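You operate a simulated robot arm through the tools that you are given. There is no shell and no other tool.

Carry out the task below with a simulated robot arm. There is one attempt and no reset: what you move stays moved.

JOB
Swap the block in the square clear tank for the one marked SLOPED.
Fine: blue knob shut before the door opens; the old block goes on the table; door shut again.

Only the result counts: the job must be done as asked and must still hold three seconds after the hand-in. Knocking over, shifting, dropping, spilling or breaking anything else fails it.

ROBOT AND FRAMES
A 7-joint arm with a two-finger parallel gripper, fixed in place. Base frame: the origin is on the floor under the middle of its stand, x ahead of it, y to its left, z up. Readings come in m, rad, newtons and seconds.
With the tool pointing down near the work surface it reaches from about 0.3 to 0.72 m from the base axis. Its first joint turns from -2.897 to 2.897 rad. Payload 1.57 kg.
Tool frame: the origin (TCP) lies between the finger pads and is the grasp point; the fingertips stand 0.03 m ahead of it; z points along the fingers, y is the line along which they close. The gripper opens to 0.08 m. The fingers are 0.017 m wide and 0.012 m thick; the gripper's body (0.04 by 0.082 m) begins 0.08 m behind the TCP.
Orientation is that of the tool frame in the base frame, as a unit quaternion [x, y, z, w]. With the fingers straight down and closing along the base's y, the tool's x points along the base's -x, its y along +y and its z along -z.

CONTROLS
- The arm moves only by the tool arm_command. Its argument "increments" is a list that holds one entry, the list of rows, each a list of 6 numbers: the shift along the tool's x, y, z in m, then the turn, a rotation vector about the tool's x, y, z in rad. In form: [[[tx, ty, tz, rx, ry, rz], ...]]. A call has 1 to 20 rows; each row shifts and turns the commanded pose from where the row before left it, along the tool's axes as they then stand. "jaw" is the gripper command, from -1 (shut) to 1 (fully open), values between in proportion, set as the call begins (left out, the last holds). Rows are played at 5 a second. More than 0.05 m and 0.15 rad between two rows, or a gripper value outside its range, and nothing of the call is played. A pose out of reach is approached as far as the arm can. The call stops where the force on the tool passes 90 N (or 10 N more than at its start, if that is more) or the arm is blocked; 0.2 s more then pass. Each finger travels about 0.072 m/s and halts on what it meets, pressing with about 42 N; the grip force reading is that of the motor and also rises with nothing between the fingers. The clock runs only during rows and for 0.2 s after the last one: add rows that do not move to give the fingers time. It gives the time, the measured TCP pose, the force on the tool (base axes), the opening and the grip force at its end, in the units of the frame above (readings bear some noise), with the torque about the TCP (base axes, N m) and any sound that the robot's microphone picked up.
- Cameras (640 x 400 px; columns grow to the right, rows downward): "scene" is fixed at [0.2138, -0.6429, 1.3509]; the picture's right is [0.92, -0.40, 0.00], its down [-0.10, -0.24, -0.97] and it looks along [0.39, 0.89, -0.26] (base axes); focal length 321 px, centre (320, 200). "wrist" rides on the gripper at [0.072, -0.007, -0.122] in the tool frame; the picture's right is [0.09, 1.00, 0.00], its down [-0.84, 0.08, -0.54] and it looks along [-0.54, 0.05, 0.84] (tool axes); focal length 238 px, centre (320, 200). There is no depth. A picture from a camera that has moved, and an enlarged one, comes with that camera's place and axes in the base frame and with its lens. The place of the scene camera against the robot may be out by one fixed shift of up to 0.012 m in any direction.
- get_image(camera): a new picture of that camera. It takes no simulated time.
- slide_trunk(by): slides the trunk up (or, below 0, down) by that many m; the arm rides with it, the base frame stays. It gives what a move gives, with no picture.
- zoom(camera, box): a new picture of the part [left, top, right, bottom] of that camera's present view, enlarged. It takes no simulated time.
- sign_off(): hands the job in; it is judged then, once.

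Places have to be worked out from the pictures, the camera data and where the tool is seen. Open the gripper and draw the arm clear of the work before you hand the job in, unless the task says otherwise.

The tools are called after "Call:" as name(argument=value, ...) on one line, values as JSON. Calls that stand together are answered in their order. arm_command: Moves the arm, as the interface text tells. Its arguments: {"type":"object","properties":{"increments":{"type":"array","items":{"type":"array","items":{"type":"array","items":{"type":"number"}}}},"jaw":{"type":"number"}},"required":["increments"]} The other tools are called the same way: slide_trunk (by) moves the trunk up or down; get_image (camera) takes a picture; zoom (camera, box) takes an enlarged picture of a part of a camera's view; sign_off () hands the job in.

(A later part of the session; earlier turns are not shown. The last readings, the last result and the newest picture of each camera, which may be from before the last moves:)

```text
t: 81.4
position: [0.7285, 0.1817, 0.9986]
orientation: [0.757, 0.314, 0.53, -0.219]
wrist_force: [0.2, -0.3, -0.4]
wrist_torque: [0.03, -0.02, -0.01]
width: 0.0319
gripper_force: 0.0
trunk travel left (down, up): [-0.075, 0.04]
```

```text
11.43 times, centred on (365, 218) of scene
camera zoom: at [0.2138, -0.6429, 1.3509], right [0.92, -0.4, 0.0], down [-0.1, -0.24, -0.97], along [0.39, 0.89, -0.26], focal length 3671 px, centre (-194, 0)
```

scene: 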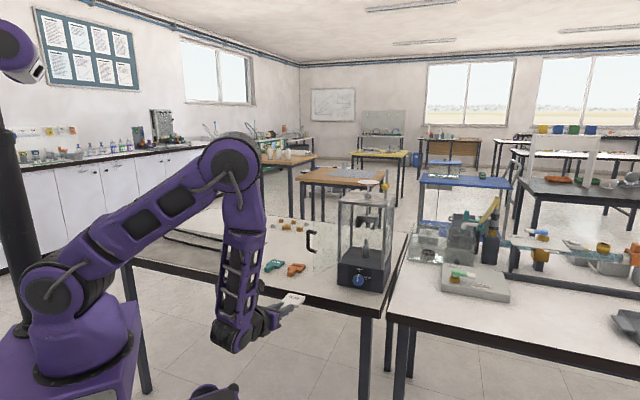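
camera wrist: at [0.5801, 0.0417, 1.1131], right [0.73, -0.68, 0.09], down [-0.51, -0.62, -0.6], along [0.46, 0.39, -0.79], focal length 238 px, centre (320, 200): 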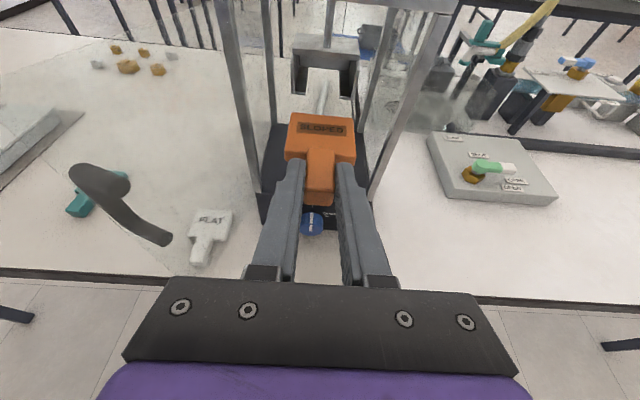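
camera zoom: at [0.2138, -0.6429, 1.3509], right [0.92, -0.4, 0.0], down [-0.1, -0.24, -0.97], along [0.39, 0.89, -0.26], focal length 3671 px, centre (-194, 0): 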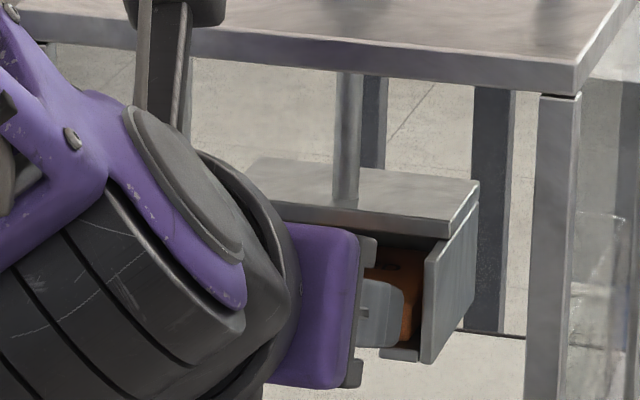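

Released: SLOPED rests on the ledges and the holder settled a couple of mm. I withdraw straight back horizontally.

Call:
arm_command(increments=[[[-0.0051, 0, -0.0141, 0, 0, 0], [-0.0068, 0, -0.0188, 0, 0, 0], [-0.0103, 0, -0.0282, 0, 0, 0], [-0.0137, 0, -0.0376, 0, 0, 0], [-0.0137, 0, -0.0376, 0, 0, 0], [-0.0137, 0, -0.0376, 0, 0, 0], [0, 0, 0, 0, 0, 0]]])

Call:
get_image(camera="wrist")

Call:
zoom(camera="wrist", box=[240, 0, 400, 120])

Call:
zoom(camera="scene", box=[290, 180, 410, 300])

```text
t: 83.0
position: [0.5985, 0.0489, 0.9995]
orientation: [0.757, 0.314, 0.53, -0.219]
wrist_force: [-0.2, 0.5, 0.1]
wrist_torque: [-0.03, -0.01, -0.01]
width: 0.0321
gripper_force: 0.1
trunk travel left (down, up): [-0.075, 0.04]
```

```text
taken
camera wrist: at [0.5303, -0.0099, 1.1084], right [0.73, -0.68, 0.09], down [-0.51, -0.62, -0.6], along [0.46, 0.39, -0.79], focal length 238 px, centre (320, 200)
```

wrist: 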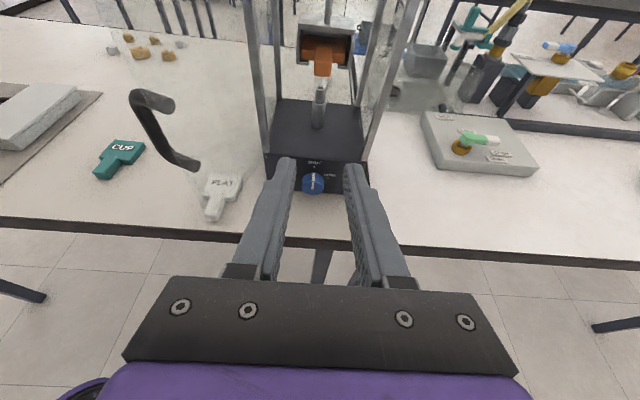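

```text
3.33 times, centred on (320, 60) of wrist
camera zoom: at [0.5303, -0.0099, 1.1084], right [0.73, -0.68, 0.09], down [-0.51, -0.62, -0.6], along [0.46, 0.39, -0.79], focal length 794 px, centre (320, 667)
```

zoom: 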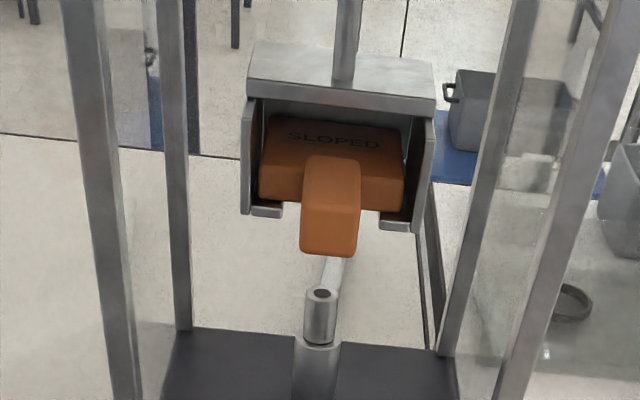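

```text
3.33 times, centred on (350, 240) of scene
camera zoom: at [0.2138, -0.6429, 1.3509], right [0.92, -0.4, 0.0], down [-0.1, -0.24, -0.97], along [0.39, 0.89, -0.26], focal length 1071 px, centre (220, 67)
```

zoom: 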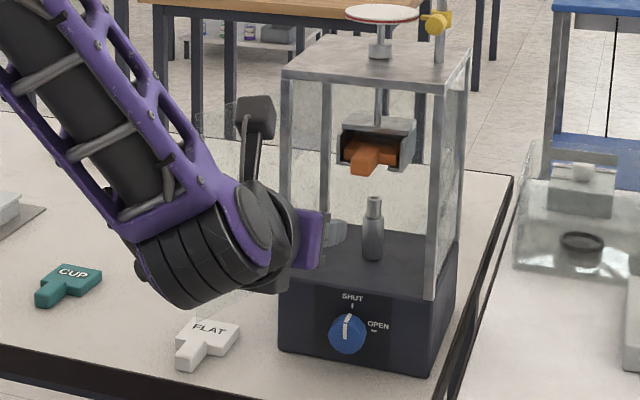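

SLOPED is seated squarely and the knob still reads SHUT. Next I close the door: I level the tool, back off a little, go to z≈0.98 and shift left in line with the handle.

Call:
arm_command(increments=[[[0, 0, 0, 0, 0.1163, 0], [0, 0, 0, 0, 0.1163, 0], [0, 0, 0, 0, 0.1164, 0], [-0.0195, 0, -0.04, 0, 0, 0], [0, -0.0361, 0, 0, 0, 0], [0, -0.0361, 0, 0, 0, 0], [0, -0.0361, 0, 0, 0, 0], [0, -0.0361, 0, 0, 0, 0], [0, 0, 0, 0, 0, 0]]])

Call:
get_image(camera="wrist")

Call:
zoom(camera="wrist", box=[240, 70, 400, 190])

Call:
zoom(camera="scene", box=[270, 180, 410, 300])

```text
t: 85.0
position: [0.469, 0.1285, 0.9782]
orientation: [0.653, 0.272, 0.653, -0.27]
wrist_force: [-0.2, -0.9, 0.1]
wrist_torque: [0.02, -0.02, 0.01]
width: 0.0319
gripper_force: 0.1
trunk travel left (down, up): [-0.075, 0.04]
```

```text
taken
camera wrist: at [0.3778, 0.0463, 1.0496], right [0.7, -0.7, 0.09], down [-0.33, -0.44, -0.84], along [0.63, 0.56, -0.54], focal length 238 px, centre (320, 200)
```

wrist: 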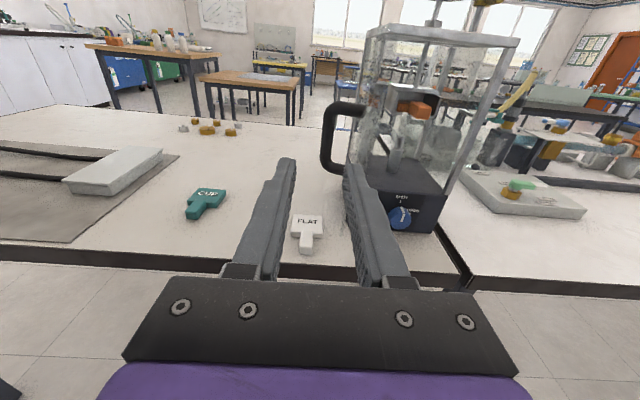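

```text
3.33 times, centred on (320, 130) of wrist
camera zoom: at [0.3778, 0.0463, 1.0496], right [0.7, -0.7, 0.09], down [-0.33, -0.44, -0.84], along [0.63, 0.56, -0.54], focal length 794 px, centre (320, 433)
```

zoom: 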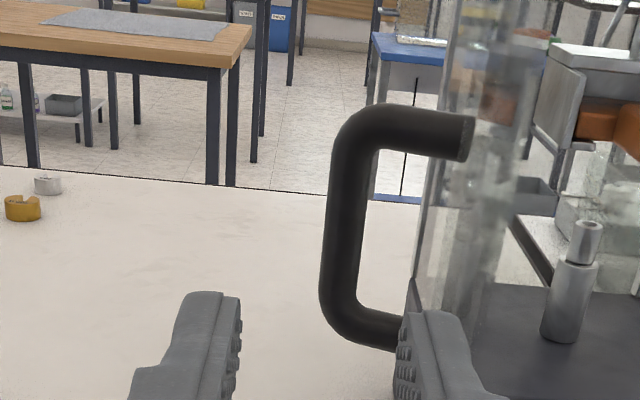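

```text
3.33 times, centred on (340, 240) of scene
camera zoom: at [0.2138, -0.6429, 1.3509], right [0.92, -0.4, 0.0], down [-0.1, -0.24, -0.97], along [0.39, 0.89, -0.26], focal length 1071 px, centre (253, 67)
```

zoom: 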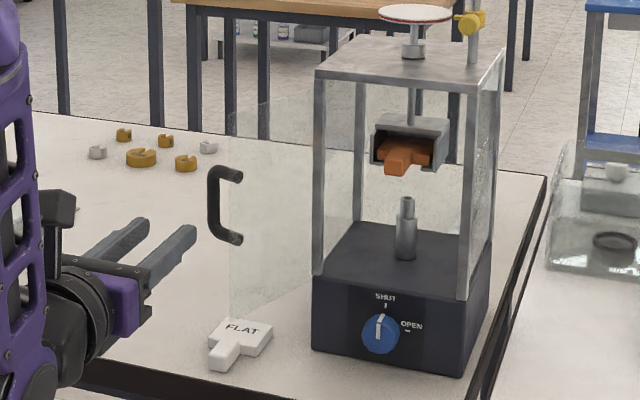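

The bar is about 6 mm right of the tool axis. I narrow the jaw to 28 mm, correct, and advance 8 cm.

Call:
arm_command(increments=[[[0, 0.006, 0, 0, 0, 0], [0, 0, 0.03, 0, 0, 0], [0, 0, 0.03, 0, 0, 0], [0, 0, 0.02, 0, 0, 0], [0, 0, 0, 0, 0, 0]]], jaw=-0.3)

Call:
zoom(camera="wrist", box=[220, 80, 420, 230])

```text
t: 86.0
position: [0.5136, 0.1724, 0.9776]
orientation: [0.655, 0.273, 0.649, -0.275]
wrist_force: [-56.2, -22.7, 19.0]
wrist_torque: [0.23, -0.64, -0.17]
width: 0.0077
gripper_force: 0.0
trunk travel left (down, up): [-0.075, 0.04]
stopped in row 5: the force on the tool passed its limit at 97 N (the readings are from after the stop); the commanded pose is now the measured one
```

```text
2.67 times, centred on (320, 155) of wrist
camera zoom: at [0.4243, 0.0912, 1.0499], right [0.71, -0.7, 0.09], down [-0.33, -0.44, -0.83], along [0.62, 0.57, -0.55], focal length 636 px, centre (320, 320)
```

zoom: 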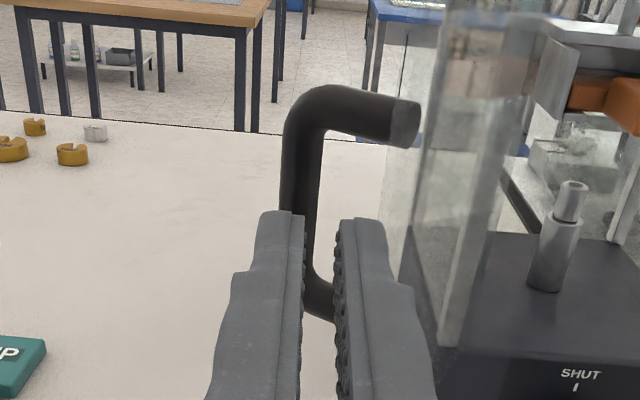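

A finger met the bar (97 N) because my lateral estimate was off, and the move stopped. I back off at once and check that nothing shifted.

Call:
arm_command(increments=[[[0, 0, -0.015, 0, 0, 0], [0, 0, -0.025, 0, 0, 0], [0, 0, 0, 0, 0, 0]]])

Call:
get_image(camera="wrist")

Call:
zoom(camera="scene", box=[270, 180, 410, 300])

Call:
zoom(camera="scene", box=[335, 260, 383, 290])

```text
t: 86.8
position: [0.494, 0.1431, 0.9737]
orientation: [0.658, 0.272, 0.648, -0.272]
wrist_force: [-0.5, 0.0, -0.2]
wrist_torque: [0.01, 0.0, -0.02]
width: 0.0278
gripper_force: 0.2
trunk travel left (down, up): [-0.075, 0.04]
```

```text
taken
camera wrist: at [0.4043, 0.0636, 1.0466], right [0.71, -0.7, 0.09], down [-0.34, -0.44, -0.83], along [0.62, 0.56, -0.55], focal length 238 px, centre (320, 200)
```

wrist: 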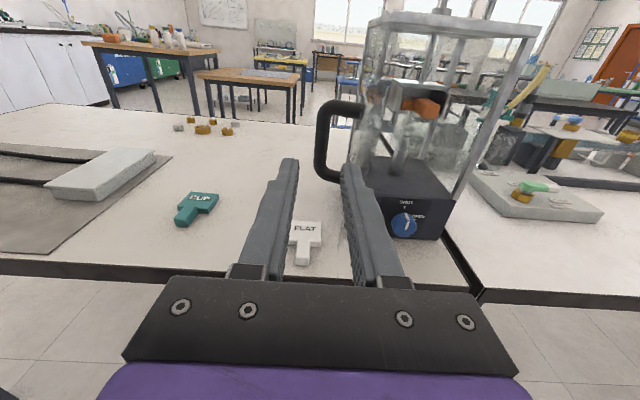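

```text
3.33 times, centred on (340, 240) of scene
camera zoom: at [0.2138, -0.6429, 1.3509], right [0.92, -0.4, 0.0], down [-0.1, -0.24, -0.97], along [0.39, 0.89, -0.26], focal length 1071 px, centre (253, 67)
```

zoom: 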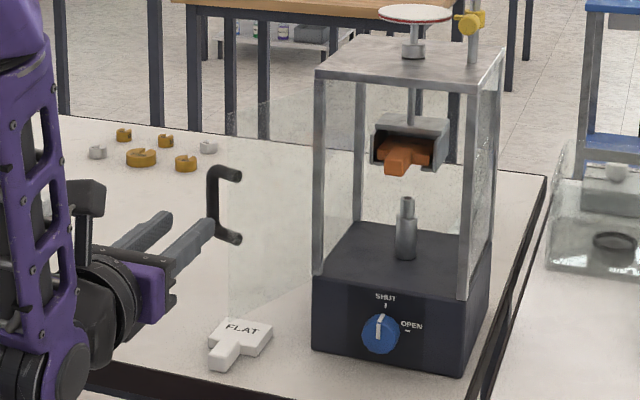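

```text
13.33 times, centred on (359, 275) of scene
camera zoom: at [0.2138, -0.6429, 1.3509], right [0.92, -0.4, 0.0], down [-0.1, -0.24, -0.97], along [0.39, 0.89, -0.26], focal length 4283 px, centre (-200, -800)
```

zoom: 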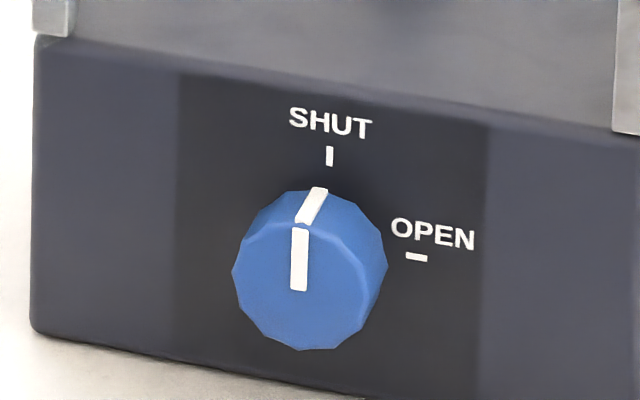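

The tank and labels are at identical pixels, so nothing moved. The right finger evidently ran into the door's free edge, because at 45° the gap beside the bar is too tight. I rotate the heading to about 30°, parallel to the door, and re-approach.

Call:
arm_command(increments=[[[0.005, -0.0141, -0.0095, 0, 0.015, 0], [0, -0.0141, -0.009, 0, 0, 0], [0, 0, 0, -0.13, 0, 0], [0, 0, 0, -0.13, 0, 0], [0, 0, 0, 0, 0, 0]]])

Call:
get_image(camera="wrist")

Call:
zoom(camera="wrist", box=[240, 70, 400, 190])

```text
t: 88.0
position: [0.4702, 0.1543, 0.9756]
orientation: [0.683, 0.183, 0.682, -0.188]
wrist_force: [-0.1, 0.8, -0.4]
wrist_torque: [0.04, -0.01, 0.0]
width: 0.0277
gripper_force: 0.1
out of reach, approached as far as the arm can: row 4
trunk travel left (down, up): [-0.075, 0.04]
```

```text
taken
camera wrist: at [0.3617, 0.0973, 1.0471], right [0.5, -0.86, 0.09], down [-0.43, -0.34, -0.84], along [0.75, 0.38, -0.54], focal length 238 px, centre (320, 200)
```

wrist: 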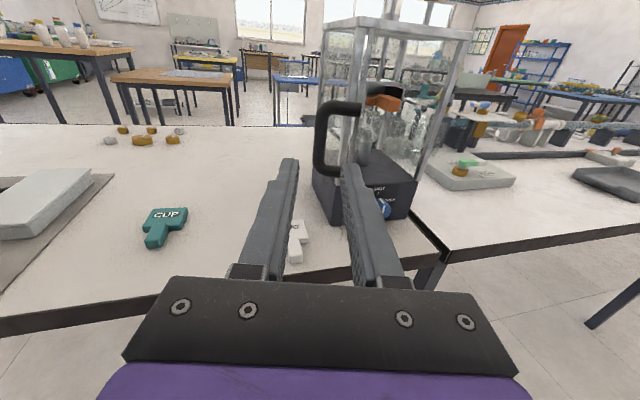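

```text
3.33 times, centred on (320, 130) of wrist
camera zoom: at [0.3617, 0.0973, 1.0471], right [0.5, -0.86, 0.09], down [-0.43, -0.34, -0.84], along [0.75, 0.38, -0.54], focal length 794 px, centre (320, 433)
```

zoom: 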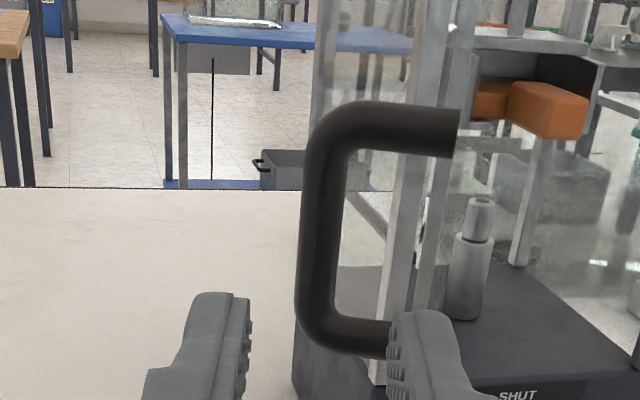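

At 30° heading the bar is on the tool axis within about 1 mm, and the door plane is about 3.5 cm to its right. I set the jaw to 34 mm and advance 6 cm gently.

Call:
arm_command(increments=[[[0, -0.0005, 0.015, 0, 0, 0], [0, 0, 0.015, 0, 0, 0], [0, 0, 0.015, 0, 0, 0], [0, 0, 0.01, 0, 0, 0], [0, 0, 0, 0, 0, 0]]], jaw=-0.15)

Call:
zoom(camera="wrist", box=[220, 80, 420, 230])

Call:
zoom(camera="scene", box=[270, 180, 410, 300])

```text
t: 89.2
position: [0.5171, 0.1832, 0.9744]
orientation: [0.683, 0.183, 0.682, -0.187]
wrist_force: [-0.3, 0.0, 0.9]
wrist_torque: [0.0, 0.0, 0.02]
width: 0.0341
gripper_force: 0.1
trunk travel left (down, up): [-0.075, 0.04]
```

```text
2.67 times, centred on (320, 155) of wrist
camera zoom: at [0.4093, 0.1269, 1.0465], right [0.5, -0.86, 0.09], down [-0.43, -0.34, -0.84], along [0.75, 0.39, -0.54], focal length 636 px, centre (320, 320)
```

zoom: 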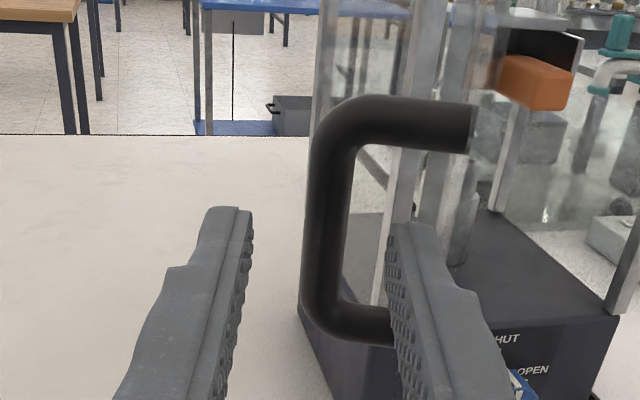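

```text
3.33 times, centred on (340, 240) of scene
camera zoom: at [0.2138, -0.6429, 1.3509], right [0.92, -0.4, 0.0], down [-0.1, -0.24, -0.97], along [0.39, 0.89, -0.26], focal length 1071 px, centre (253, 67)
```

zoom: 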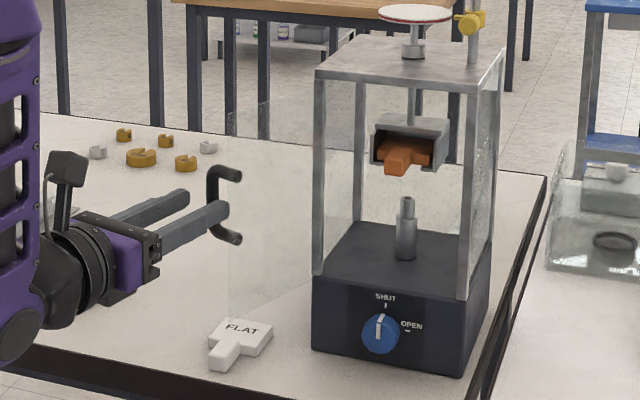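

The bar is centred between the fingers with no contact. I advance another 22 mm, up 3 mm, and close.

Call:
arm_command(increments=[[[0.003, 0.001, 0.011, 0, 0, 0], [0, 0, 0.011, 0, 0, 0], [0, 0, 0, 0, 0, 0]]])

Call:
zoom(camera="wrist", box=[220, 80, 420, 230])

```text
t: 90.0
position: [0.5369, 0.1933, 0.979]
orientation: [0.683, 0.183, 0.682, -0.188]
wrist_force: [0.4, 0.2, 0.3]
wrist_torque: [0.01, -0.02, -0.01]
width: 0.034
gripper_force: 0.1
trunk travel left (down, up): [-0.075, 0.04]
```

```text
2.67 times, centred on (320, 155) of wrist
camera zoom: at [0.4276, 0.1367, 1.05], right [0.5, -0.86, 0.09], down [-0.43, -0.34, -0.84], along [0.75, 0.38, -0.54], focal length 636 px, centre (320, 320)
```

zoom: 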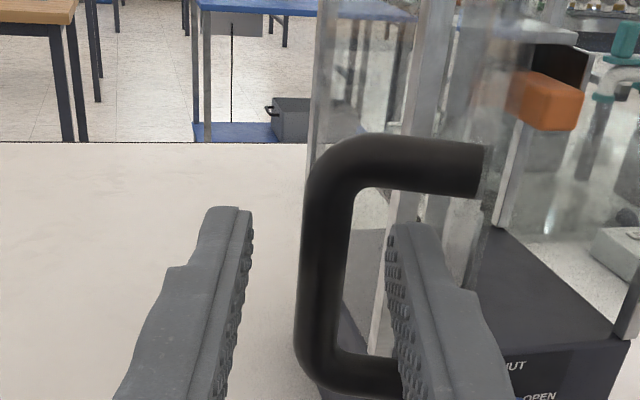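

The TCP is right where the bar was when I released it. I close on the handle.

Call:
arm_command(increments=[[[0, 0, 0, 0, 0, 0], [0, 0, 0, 0, 0, 0], [0, 0, 0, 0, 0, 0], [0, 0, 0, 0, 0, 0]]], jaw=-1)

```text
t: 91.0
position: [0.5362, 0.193, 0.9784]
orientation: [0.683, 0.183, 0.682, -0.188]
wrist_force: [0.5, 0.5, -0.3]
wrist_torque: [0.38, 0.25, 0.03]
width: 0.0116
gripper_force: 29.6
trunk travel left (down, up): [-0.075, 0.04]
```

Gripped (11.6 mm). I swing the door closed along the reverse arc, in small batches at constant heading, starting with three steps.

Call:
arm_command(increments=[[[0, 0.0138, -0.0037, 0, 0, 0], [0, 0.0142, -0.0022, 0, 0, 0], [0, 0.0143, -0.0008, 0, 0, 0], [0, 0, 0, 0, 0, 0]]])

```text
t: 92.0
position: [0.553, 0.1496, 0.9775]
orientation: [0.683, 0.182, 0.682, -0.188]
wrist_force: [-9.0, -6.0, 0.4]
wrist_torque: [0.52, -0.02, -0.08]
width: 0.0116
gripper_force: 29.3
trunk travel left (down, up): [-0.075, 0.04]
```

The load is about 11 N outward, so the radius needs to be slightly larger. I continue with a small outward correction.

Call:
arm_command(increments=[[[0, 0.0148, -0.0014, 0, 0, 0], [0, 0.0145, 0.0011, 0, 0, 0], [0, 0.0139, 0.0035, 0, 0, 0], [0, 0.0135, 0.0051, 0, 0, 0], [0, 0, 0, 0, 0, 0]]])

Call:
zoom(camera="scene", box=[270, 180, 410, 300])

```text
t: 93.2
position: [0.587, 0.1081, 0.9787]
orientation: [0.683, 0.183, 0.682, -0.187]
wrist_force: [7.5, 10.0, 5.4]
wrist_torque: [0.24, 0.15, 0.19]
width: 0.0116
gripper_force: 28.4
trunk travel left (down, up): [-0.075, 0.04]
```

```text
3.33 times, centred on (340, 240) of scene
camera zoom: at [0.2138, -0.6429, 1.3509], right [0.92, -0.4, 0.0], down [-0.1, -0.24, -0.97], along [0.39, 0.89, -0.26], focal length 1071 px, centre (253, 67)
```

zoom: 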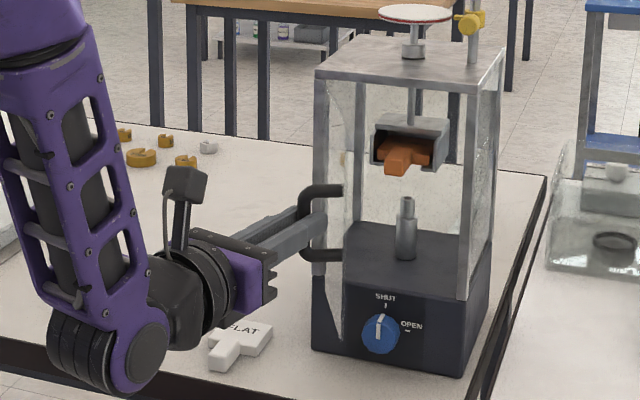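

The door is about 60° open. The load is now slightly inward, so I trim the radius back and continue.

Call:
arm_command(increments=[[[0, 0.0123, 0.008, 0, 0, 0], [0, 0.0119, 0.0088, 0, 0, 0], [0, 0.0112, 0.009, 0, 0, 0], [0, 0.0101, 0.0102, 0, 0, 0], [0, 0, 0, 0, 0, 0]]])

```text
t: 94.4
position: [0.6418, 0.0871, 0.9776]
orientation: [0.683, 0.184, 0.681, -0.188]
wrist_force: [0.1, 1.0, -3.5]
wrist_torque: [0.19, -0.17, 0.06]
width: 0.0114
gripper_force: 28.6
trunk travel left (down, up): [-0.075, 0.04]
```

The load is near zero. I continue closing toward about 20° open.

Call:
arm_command(increments=[[[0, 0.009, 0.0111, 0, 0, 0], [0, 0.0079, 0.012, 0, 0, 0], [0, 0.0065, 0.0127, 0, 0, 0], [0, 0, 0, 0, 0, 0]]])

Call:
zoom(camera="scene", box=[290, 180, 410, 300])

```text
t: 95.4
position: [0.6843, 0.0877, 0.9782]
orientation: [0.683, 0.185, 0.681, -0.189]
wrist_force: [-4.2, 15.5, -9.8]
wrist_torque: [-0.06, -0.13, 0.37]
width: 0.0116
gripper_force: 29.1
trunk travel left (down, up): [-0.075, 0.04]
```

```text
3.33 times, centred on (350, 240) of scene
camera zoom: at [0.2138, -0.6429, 1.3509], right [0.92, -0.4, 0.0], down [-0.1, -0.24, -0.97], along [0.39, 0.89, -0.26], focal length 1071 px, centre (220, 67)
```

zoom: 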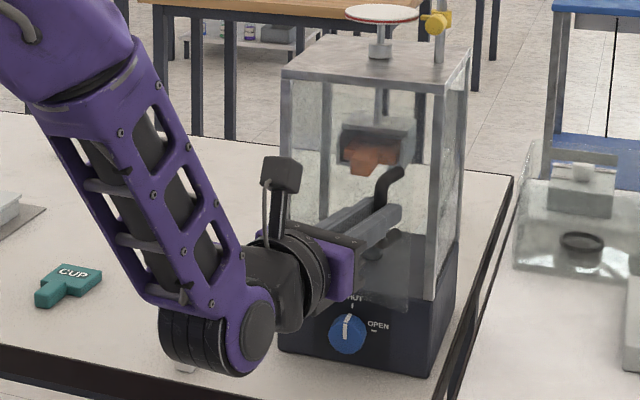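

The load is about 16 N inward, so I tighten the radius by about 4 mm over the next two steps.

Call:
arm_command(increments=[[[0, 0.0029, 0.0143, 0, 0, 0], [0, 0.0025, 0.0145, 0, 0, 0], [0, 0, 0, 0, 0, 0]]])

```text
t: 96.2
position: [0.7099, 0.0979, 0.9776]
orientation: [0.683, 0.186, 0.681, -0.189]
wrist_force: [-11.5, 22.8, -8.8]
wrist_torque: [-0.13, -0.17, 0.59]
width: 0.0117
gripper_force: 28.5
trunk travel left (down, up): [-0.075, 0.04]
```

The load is 24 N to the left, so the tool is several mm too far right. I shift left while pushing in.

Call:
arm_command(increments=[[[0, -0.006, 0.003, 0, 0, 0], [0, -0.004, 0.004, 0, 0, 0], [0, 0, 0, 0, 0, 0]]])

Call:
zoom(camera="scene", box=[310, 180, 410, 300])

Call:
zoom(camera="wrist", box=[200, 0, 440, 200])

```text
t: 97.0
position: [0.7147, 0.0988, 0.9783]
orientation: [0.684, 0.179, 0.683, -0.183]
wrist_force: [-6.6, -14.6, -6.5]
wrist_torque: [-0.51, 0.34, -0.26]
width: 0.0116
gripper_force: 28.9
trunk travel left (down, up): [-0.075, 0.04]
```

```text
3.33 times, centred on (360, 240) of scene
camera zoom: at [0.2138, -0.6429, 1.3509], right [0.92, -0.4, 0.0], down [-0.1, -0.24, -0.97], along [0.39, 0.89, -0.26], focal length 1071 px, centre (187, 67)
```

zoom: 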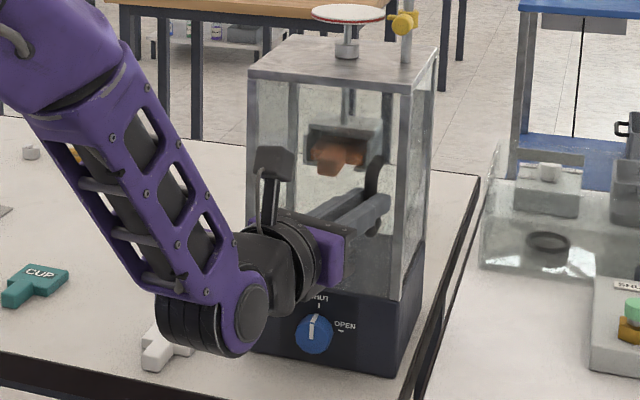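

```text
2.00 times, centred on (320, 100) of wrist
camera zoom: at [0.605, 0.0448, 1.0497], right [0.49, -0.86, 0.09], down [-0.44, -0.33, -0.84], along [0.75, 0.38, -0.54], focal length 477 px, centre (320, 400)
```

zoom: 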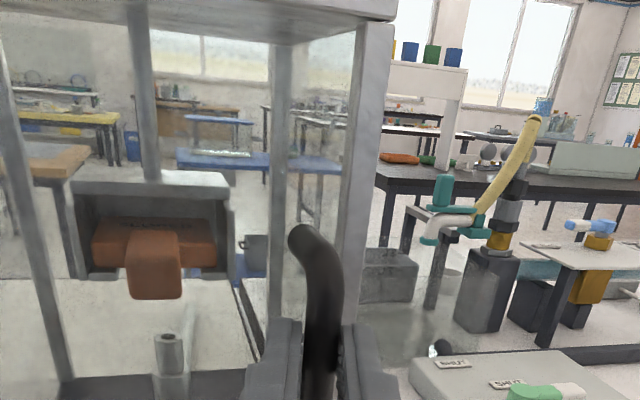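

There is now about 15 N of resistance outward, so the door is near closed. I zoom in to see whether any gap remains.

Call:
zoom(camera="scene", box=[345, 235, 395, 275])

Call:
zoom(camera="scene", box=[350, 185, 400, 235])

Call:
zoom(camera="wrist", box=[280, 0, 440, 120])

```text
10.00 times, centred on (370, 255) of scene
camera zoom: at [0.2138, -0.6429, 1.3509], right [0.92, -0.4, 0.0], down [-0.1, -0.24, -0.97], along [0.39, 0.89, -0.26], focal length 3212 px, centre (-180, -350)
```

zoom: 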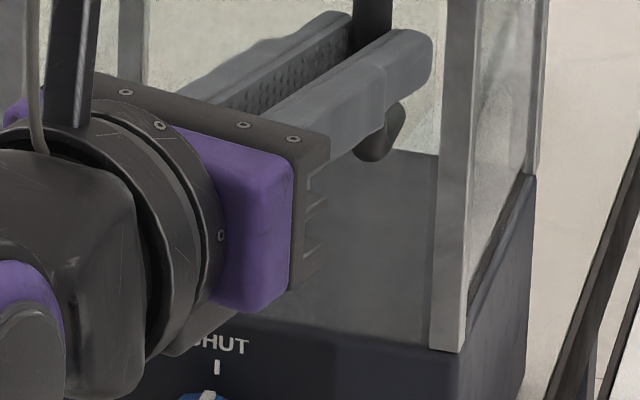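

```text
8.00 times, centred on (375, 210) of scene
camera zoom: at [0.2138, -0.6429, 1.3509], right [0.92, -0.4, 0.0], down [-0.1, -0.24, -0.97], along [0.39, 0.89, -0.26], focal length 2570 px, centre (-120, 120)
```

zoom: 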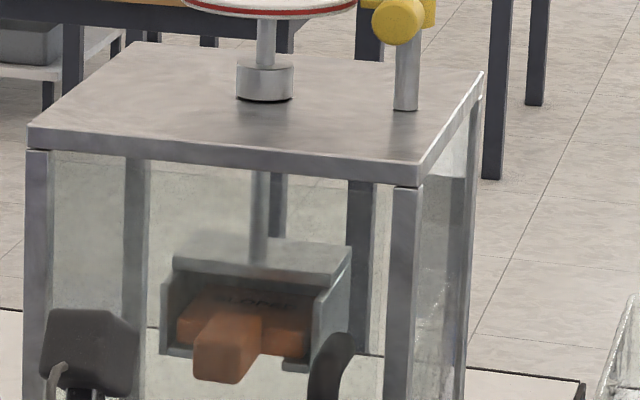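

```text
3.33 times, centred on (360, 60) of wrist
camera zoom: at [0.605, 0.0448, 1.0497], right [0.49, -0.86, 0.09], down [-0.44, -0.33, -0.84], along [0.75, 0.38, -0.54], focal length 794 px, centre (187, 667)
```

zoom: 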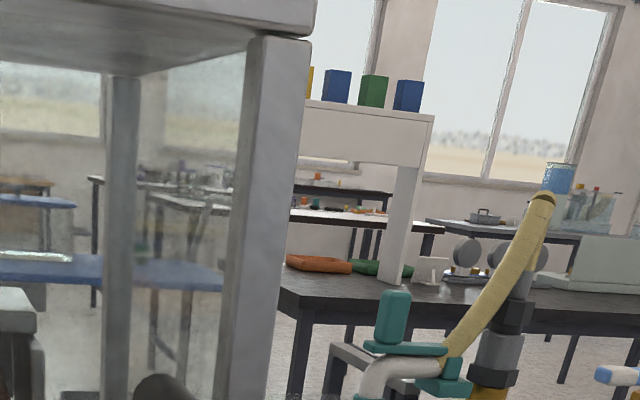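

The handle's top is at the same scene pixel (377.5, 227.5) as when the door was originally closed, so it's shut or within a few mm. I release the bar and back off a little to compare.

Call:
arm_command(increments=[[[0, 0, 0, 0, 0, 0], [0, 0, 0, 0, 0, 0], [0, 0, 0, 0, 0, 0]]], jaw=-0.2)

Call:
arm_command(increments=[[[0, 0, -0.015, 0, 0, 0], [0, 0, -0.025, 0, 0, 0], [0, 0, -0.03, 0, 0, 0], [0, 0, -0.03, 0, 0, 0], [0, 0, 0, 0, 0, 0]]])

Call:
get_image(camera="wrist")

Call:
zoom(camera="scene", box=[335, 210, 400, 255])

Call:
zoom(camera="scene", box=[330, 190, 400, 290])

```text
t: 97.8
position: [0.7123, 0.1059, 0.9781]
orientation: [0.683, 0.184, 0.682, -0.188]
wrist_force: [-0.6, 0.0, -0.4]
wrist_torque: [-0.01, 0.01, -0.01]
width: 0.0322
gripper_force: 0.0
trunk travel left (down, up): [-0.075, 0.04]
```

```text
t: 99.0
position: [0.6234, 0.057, 0.9787]
orientation: [0.683, 0.183, 0.682, -0.188]
wrist_force: [0.0, 0.3, -0.4]
wrist_torque: [0.0, 0.02, -0.02]
width: 0.0321
gripper_force: 0.1
trunk travel left (down, up): [-0.075, 0.04]
```

```text
taken
camera wrist: at [0.5158, -0.0001, 1.0498], right [0.5, -0.86, 0.09], down [-0.43, -0.34, -0.84], along [0.75, 0.39, -0.54], focal length 238 px, centre (320, 200)
```

wrist: 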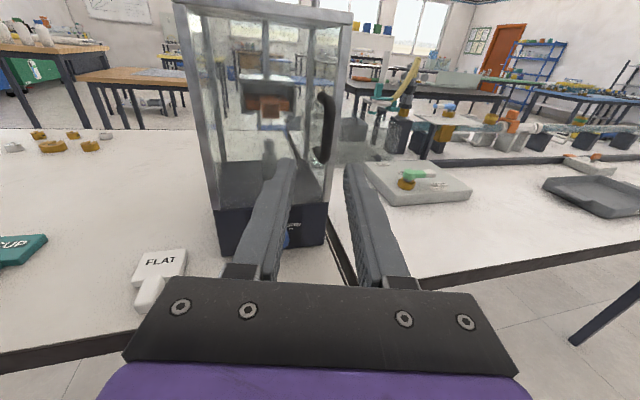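

```text
8.89 times, centred on (368, 232) of scene
camera zoom: at [0.2138, -0.6429, 1.3509], right [0.92, -0.4, 0.0], down [-0.1, -0.24, -0.97], along [0.39, 0.89, -0.26], focal length 2855 px, centre (-102, -89)
```

zoom: 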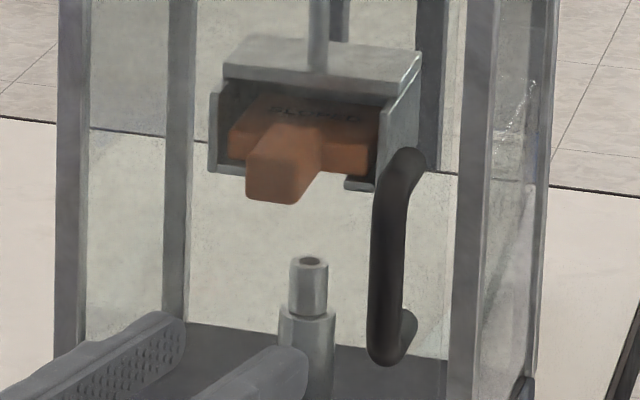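

```text
4.00 times, centred on (365, 240) of scene
camera zoom: at [0.2138, -0.6429, 1.3509], right [0.92, -0.4, 0.0], down [-0.1, -0.24, -0.97], along [0.39, 0.89, -0.26], focal length 1285 px, centre (140, 40)
```

zoom: 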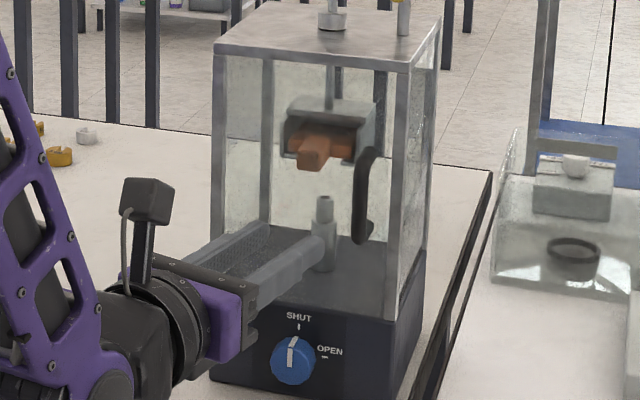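

The handle sits at exactly the same pixels as in the original closed-door crop. I double-check flushness from the wrist view.

Call:
zoom(camera="wrist", box=[280, 0, 370, 110])

Call:
zoom(camera="wrist", box=[290, 90, 370, 260])

Call:
zoom(camera="scene", box=[365, 245, 395, 275])

```text
3.64 times, centred on (325, 55) of wrist
camera zoom: at [0.5158, -0.0001, 1.0498], right [0.5, -0.86, 0.09], down [-0.43, -0.34, -0.84], along [0.75, 0.39, -0.54], focal length 867 px, centre (302, 727)
```

zoom: 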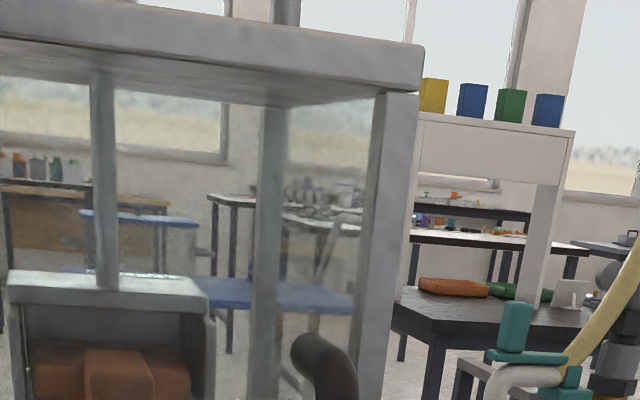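

```text
2.35 times, centred on (330, 175) of wrist
camera zoom: at [0.5158, -0.0001, 1.0498], right [0.5, -0.86, 0.09], down [-0.43, -0.34, -0.84], along [0.75, 0.39, -0.54], focal length 561 px, centre (296, 259)
```

zoom: 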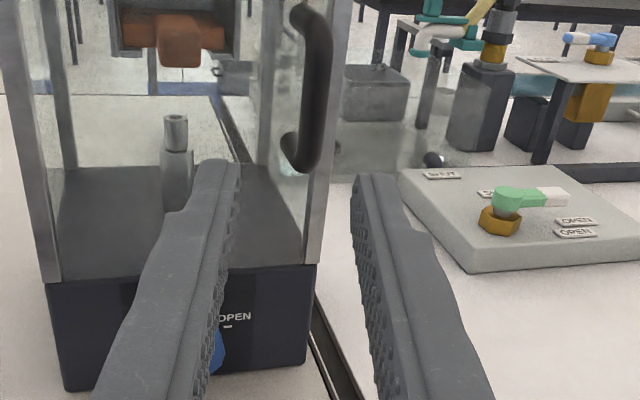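

```text
13.33 times, centred on (380, 260) of scene
camera zoom: at [0.2138, -0.6429, 1.3509], right [0.92, -0.4, 0.0], down [-0.1, -0.24, -0.97], along [0.39, 0.89, -0.26], focal length 4283 px, centre (-480, -600)
```

zoom: 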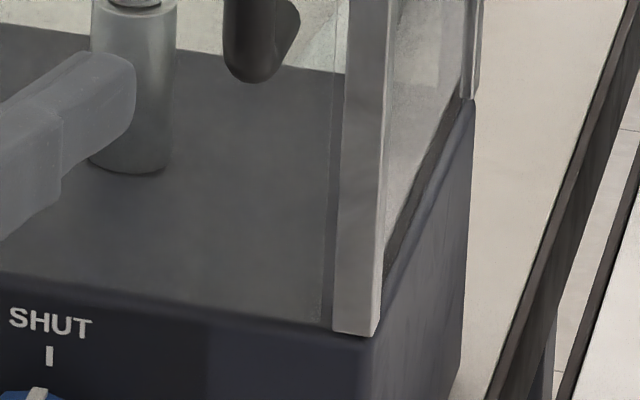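

Everything looks flush. To be certain, I square up to 45°, close the fingers and press gently on the handle bar to confirm the door is fully home.

Call:
arm_command(increments=[[[0, 0, 0, 0.131, 0, 0], [0, 0, 0, 0.131, 0, 0], [0, 0.0395, 0, 0, 0, 0], [0, 0, 0.03, 0, 0, 0], [0, 0, 0.02, 0, 0, 0], [0, 0, 0, 0, 0, 0]]], jaw=-1)

Call:
zoom(camera="wrist", box=[220, 50, 420, 200])

```text
t: 100.4
position: [0.6872, 0.0656, 0.9771]
orientation: [0.653, 0.27, 0.652, -0.275]
wrist_force: [0.7, -1.1, -0.5]
wrist_torque: [-0.02, 0.01, 0.03]
width: 0.0
gripper_force: 21.8
trunk travel left (down, up): [-0.075, 0.04]
```

```text
2.67 times, centred on (320, 125) of wrist
camera zoom: at [0.5979, -0.0177, 1.0491], right [0.71, -0.7, 0.09], down [-0.33, -0.44, -0.84], along [0.62, 0.57, -0.54], focal length 636 px, centre (320, 400)
```

zoom: 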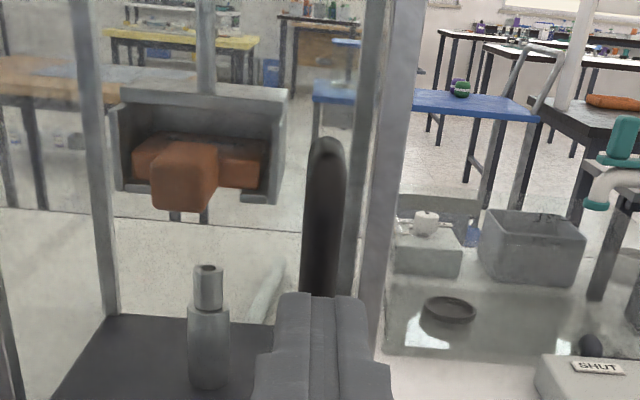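

The closed fingertips are centred on the bar, about 1.5–2 cm away. I advance in small steps and watch for contact.

Call:
arm_command(increments=[[[0, 0, 0.006, 0, 0, 0], [0, 0, 0.006, 0, 0, 0], [0, 0, 0, 0, 0, 0]]])

Call:
arm_command(increments=[[[0, 0, 0.003, 0, 0, 0], [0, 0, 0, 0, 0, 0]]])

Call:
arm_command(increments=[[[0, 0, 0.003, 0, 0, 0], [0, 0, 0, 0, 0, 0]]])

```text
t: 101.2
position: [0.6977, 0.0732, 0.9774]
orientation: [0.652, 0.271, 0.652, -0.276]
wrist_force: [0.4, -0.3, -0.1]
wrist_torque: [-0.05, 0.02, -0.05]
width: 0.0002
gripper_force: 21.5
trunk travel left (down, up): [-0.075, 0.04]
```

```text
t: 101.8
position: [0.6992, 0.0743, 0.9769]
orientation: [0.653, 0.271, 0.652, -0.275]
wrist_force: [-0.4, 0.4, 0.0]
wrist_torque: [-0.01, 0.03, 0.0]
width: 0.0
gripper_force: 21.2
trunk travel left (down, up): [-0.075, 0.04]
```

```text
t: 102.4
position: [0.7021, 0.0779, 0.9786]
orientation: [0.652, 0.271, 0.652, -0.275]
wrist_force: [-0.9, 0.3, -0.3]
wrist_torque: [-0.01, 0.0, 0.01]
width: 0.0001
gripper_force: 21.6
trunk travel left (down, up): [-0.075, 0.04]
```

No contact yet. I continue in 2–3 mm steps.

Call:
arm_command(increments=[[[0, 0, 0.0025, 0, 0, 0], [0, 0, 0, 0, 0, 0]]])

Call:
arm_command(increments=[[[0, 0, 0.0025, 0, 0, 0], [0, 0, 0, 0, 0, 0]]])

Call:
zoom(camera="wrist", box=[260, 80, 380, 200])

```text
t: 103.0
position: [0.7026, 0.0788, 0.9782]
orientation: [0.653, 0.27, 0.652, -0.275]
wrist_force: [-0.3, -0.3, 0.1]
wrist_torque: [-0.03, 0.0, -0.03]
width: 0.0
gripper_force: 21.0
trunk travel left (down, up): [-0.075, 0.04]
```

```text
t: 103.6
position: [0.7051, 0.0801, 0.978]
orientation: [0.653, 0.27, 0.652, -0.276]
wrist_force: [0.1, -0.7, 0.5]
wrist_torque: [0.01, -0.02, 0.0]
width: 0.0
gripper_force: 21.3
trunk travel left (down, up): [-0.075, 0.04]
```

```text
3.33 times, centred on (320, 140) of wrist
camera zoom: at [0.615, -0.0028, 1.0497], right [0.71, -0.7, 0.09], down [-0.33, -0.44, -0.84], along [0.62, 0.57, -0.54], focal length 794 px, centre (320, 400)
```

zoom: 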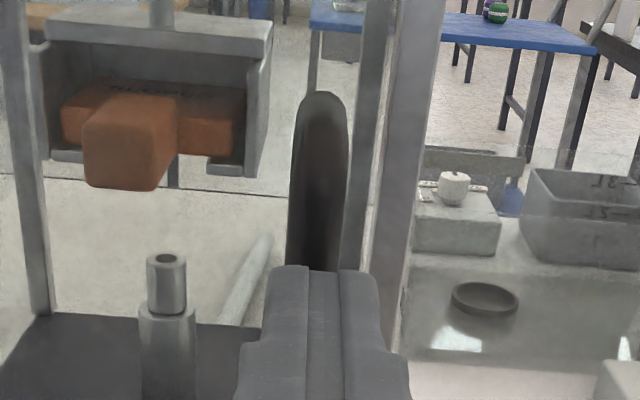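

Still free; the bar surface should be within a few mm. I continue in 2.5 mm steps.

Call:
arm_command(increments=[[[0, 0, 0.0025, 0, 0, 0], [0, 0, 0, 0, 0, 0]]])

Call:
arm_command(increments=[[[0, 0, 0.0025, 0, 0, 0], [0, 0, 0, 0, 0, 0]]])

Call:
arm_command(increments=[[[0, 0, 0.0025, 0, 0, 0], [0, 0, 0, 0, 0, 0]]])

```text
t: 104.2
position: [0.7078, 0.0817, 0.9782]
orientation: [0.653, 0.27, 0.652, -0.275]
wrist_force: [-0.4, 0.3, 0.8]
wrist_torque: [-0.04, -0.01, 0.0]
width: 0.0002
gripper_force: 21.7
trunk travel left (down, up): [-0.075, 0.04]
```

```text
t: 104.8
position: [0.7094, 0.0852, 0.9791]
orientation: [0.653, 0.27, 0.652, -0.274]
wrist_force: [-3.9, -2.6, 0.1]
wrist_torque: [-0.05, 0.04, 0.06]
width: 0.0
gripper_force: 21.0
trunk travel left (down, up): [-0.075, 0.04]
```

```text
t: 105.4
position: [0.7096, 0.0843, 0.9789]
orientation: [0.653, 0.269, 0.653, -0.273]
wrist_force: [-22.0, -14.4, -3.1]
wrist_torque: [-0.26, 0.14, 0.18]
width: 0.0002
gripper_force: 21.7
trunk travel left (down, up): [-0.075, 0.04]
```

The push is stiff (26 N with no motion), so the door is fully against its stop. I back off, open the gripper and draw the arm clear.

Call:
arm_command(increments=[[[0, 0, -0.01, 0, 0, 0], [0, 0, -0.03, 0, 0, 0], [0, 0, -0.04, 0, 0, 0], [0, 0, -0.04, 0, 0, 0], [0, 0, -0.04, 0, 0, 0], [0.04, 0, 0, 0, 0, 0], [0.04, 0, 0, 0, 0, 0], [0.04, 0, 0, 0, 0, 0], [0.04, 0, 0, 0, 0, 0], [0, 0, 0, 0, 0, 0]]])

Call:
arm_command(increments=[[[0, 0, -0.03, 0, 0, 0], [0, 0, -0.03, 0, 0, 0], [0, 0, 0, 0, 0, 0], [0, 0, 0, 0, 0, 0], [0, 0, 0, 0, 0, 0]]], jaw=1)

Call:
get_image(camera="wrist")

Call:
get_image(camera="scene")

Call:
zoom(camera="scene", box=[310, 170, 420, 300])

Call:
zoom(camera="scene", box=[335, 210, 400, 255])

```text
t: 107.6
position: [0.5995, -0.0268, 1.1354]
orientation: [0.653, 0.271, 0.652, -0.275]
wrist_force: [0.1, 0.2, 0.0]
wrist_torque: [-0.02, -0.03, -0.01]
width: 0.0
gripper_force: 21.2
trunk travel left (down, up): [-0.075, 0.04]
```

```text
t: 108.8
position: [0.5575, -0.0734, 1.1363]
orientation: [0.653, 0.27, 0.652, -0.275]
wrist_force: [-0.5, 0.5, 0.0]
wrist_torque: [0.0, 0.0, 0.0]
width: 0.0802
gripper_force: 0.0
trunk travel left (down, up): [-0.075, 0.04]
```

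```text
taken
camera wrist: at [0.4669, -0.1559, 1.2085], right [0.71, -0.7, 0.09], down [-0.33, -0.44, -0.84], along [0.62, 0.57, -0.54], focal length 238 px, centre (320, 200)
```

wrist: 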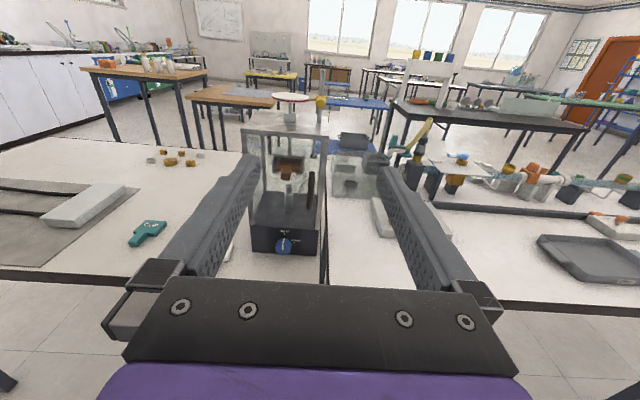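

```text
taken
```

scene: 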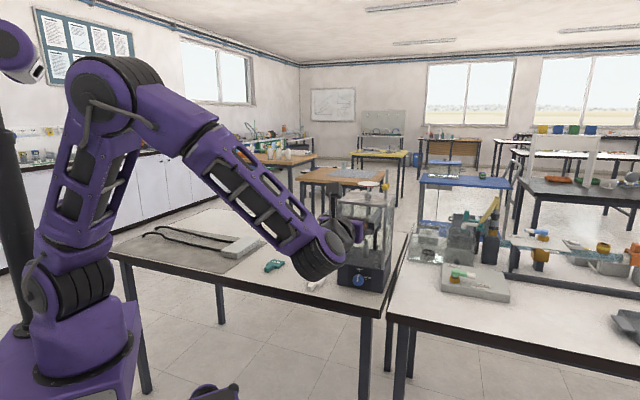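

```text
3.08 times, centred on (365, 235) of scene
camera zoom: at [0.2138, -0.6429, 1.3509], right [0.92, -0.4, 0.0], down [-0.1, -0.24, -0.97], along [0.39, 0.89, -0.26], focal length 988 px, centre (182, 92)
```

zoom: 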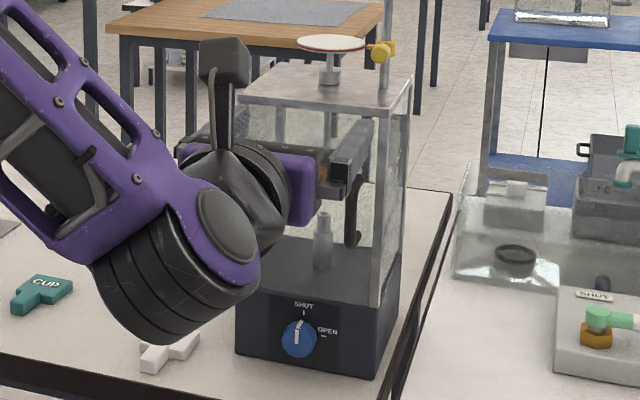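

```text
8.89 times, centred on (368, 232) of scene
camera zoom: at [0.2138, -0.6429, 1.3509], right [0.92, -0.4, 0.0], down [-0.1, -0.24, -0.97], along [0.39, 0.89, -0.26], focal length 2855 px, centre (-102, -89)
```

zoom: 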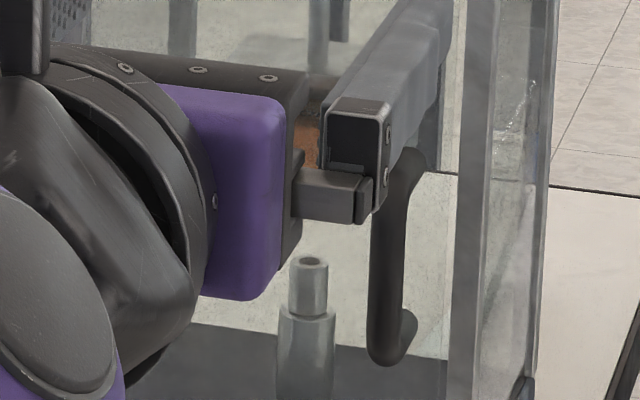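

The door, knob and block look right, but the arm still blocks the view. I raise and withdraw further for a final unobstructed check.

Call:
arm_command(increments=[[[0.04, 0, -0.01, 0, 0, 0], [0.04, 0, -0.01, 0, 0, 0], [0.04, 0, -0.01, 0, 0, 0], [0.04, 0, 0, 0, 0, 0], [0, -0.04, 0, 0, 0, 0], [0, -0.04, 0, 0, 0, 0], [0, -0.04, 0, 0, 0, 0], [0, 0, 0, 0, 0, 0]]])

Call:
get_image(camera="scene")

Call:
zoom(camera="scene", box=[310, 170, 420, 300])

Call:
zoom(camera="scene", box=[220, 200, 350, 300])

Call:
get_image(camera="wrist")

```text
t: 110.6
position: [0.4816, -0.0309, 1.2398]
orientation: [0.683, 0.22, 0.618, -0.321]
wrist_force: [0.3, 0.2, 0.3]
wrist_torque: [0.02, -0.01, -0.02]
width: 0.0801
gripper_force: 0.1
trunk travel left (down, up): [-0.075, 0.04]
stopped in row 8: the arm was blocked; the commanded pose is now the measured one
```

```text
taken
```

scene: 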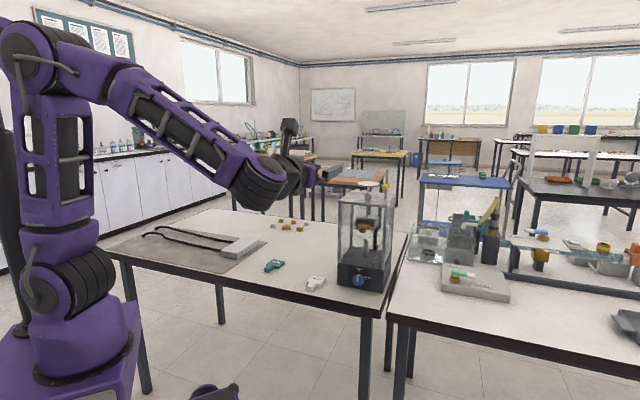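

```text
3.08 times, centred on (365, 235) of scene
camera zoom: at [0.2138, -0.6429, 1.3509], right [0.92, -0.4, 0.0], down [-0.1, -0.24, -0.97], along [0.39, 0.89, -0.26], focal length 988 px, centre (182, 92)
```

zoom: 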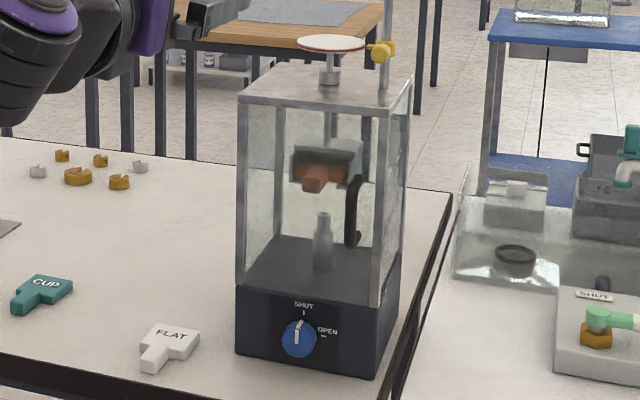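

```text
4.00 times, centred on (285, 250) of scene
camera zoom: at [0.2138, -0.6429, 1.3509], right [0.92, -0.4, 0.0], down [-0.1, -0.24, -0.97], along [0.39, 0.89, -0.26], focal length 1285 px, centre (460, 0)
```

zoom: 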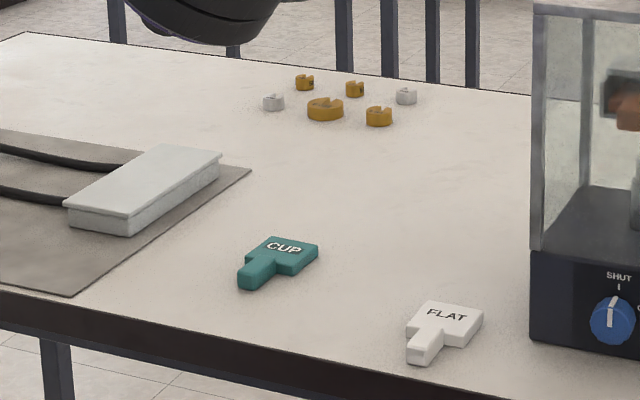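

```text
taken
camera wrist: at [0.4003, -0.1197, 1.315], right [0.71, -0.7, -0.07], down [-0.44, -0.36, -0.82], along [0.55, 0.62, -0.56], focal length 238 px, centre (320, 200)
```

wrist: 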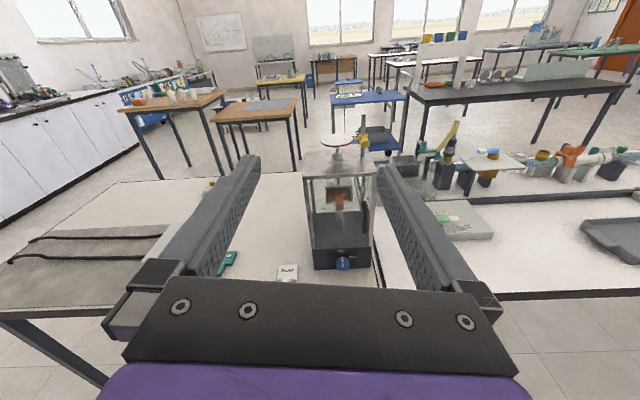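

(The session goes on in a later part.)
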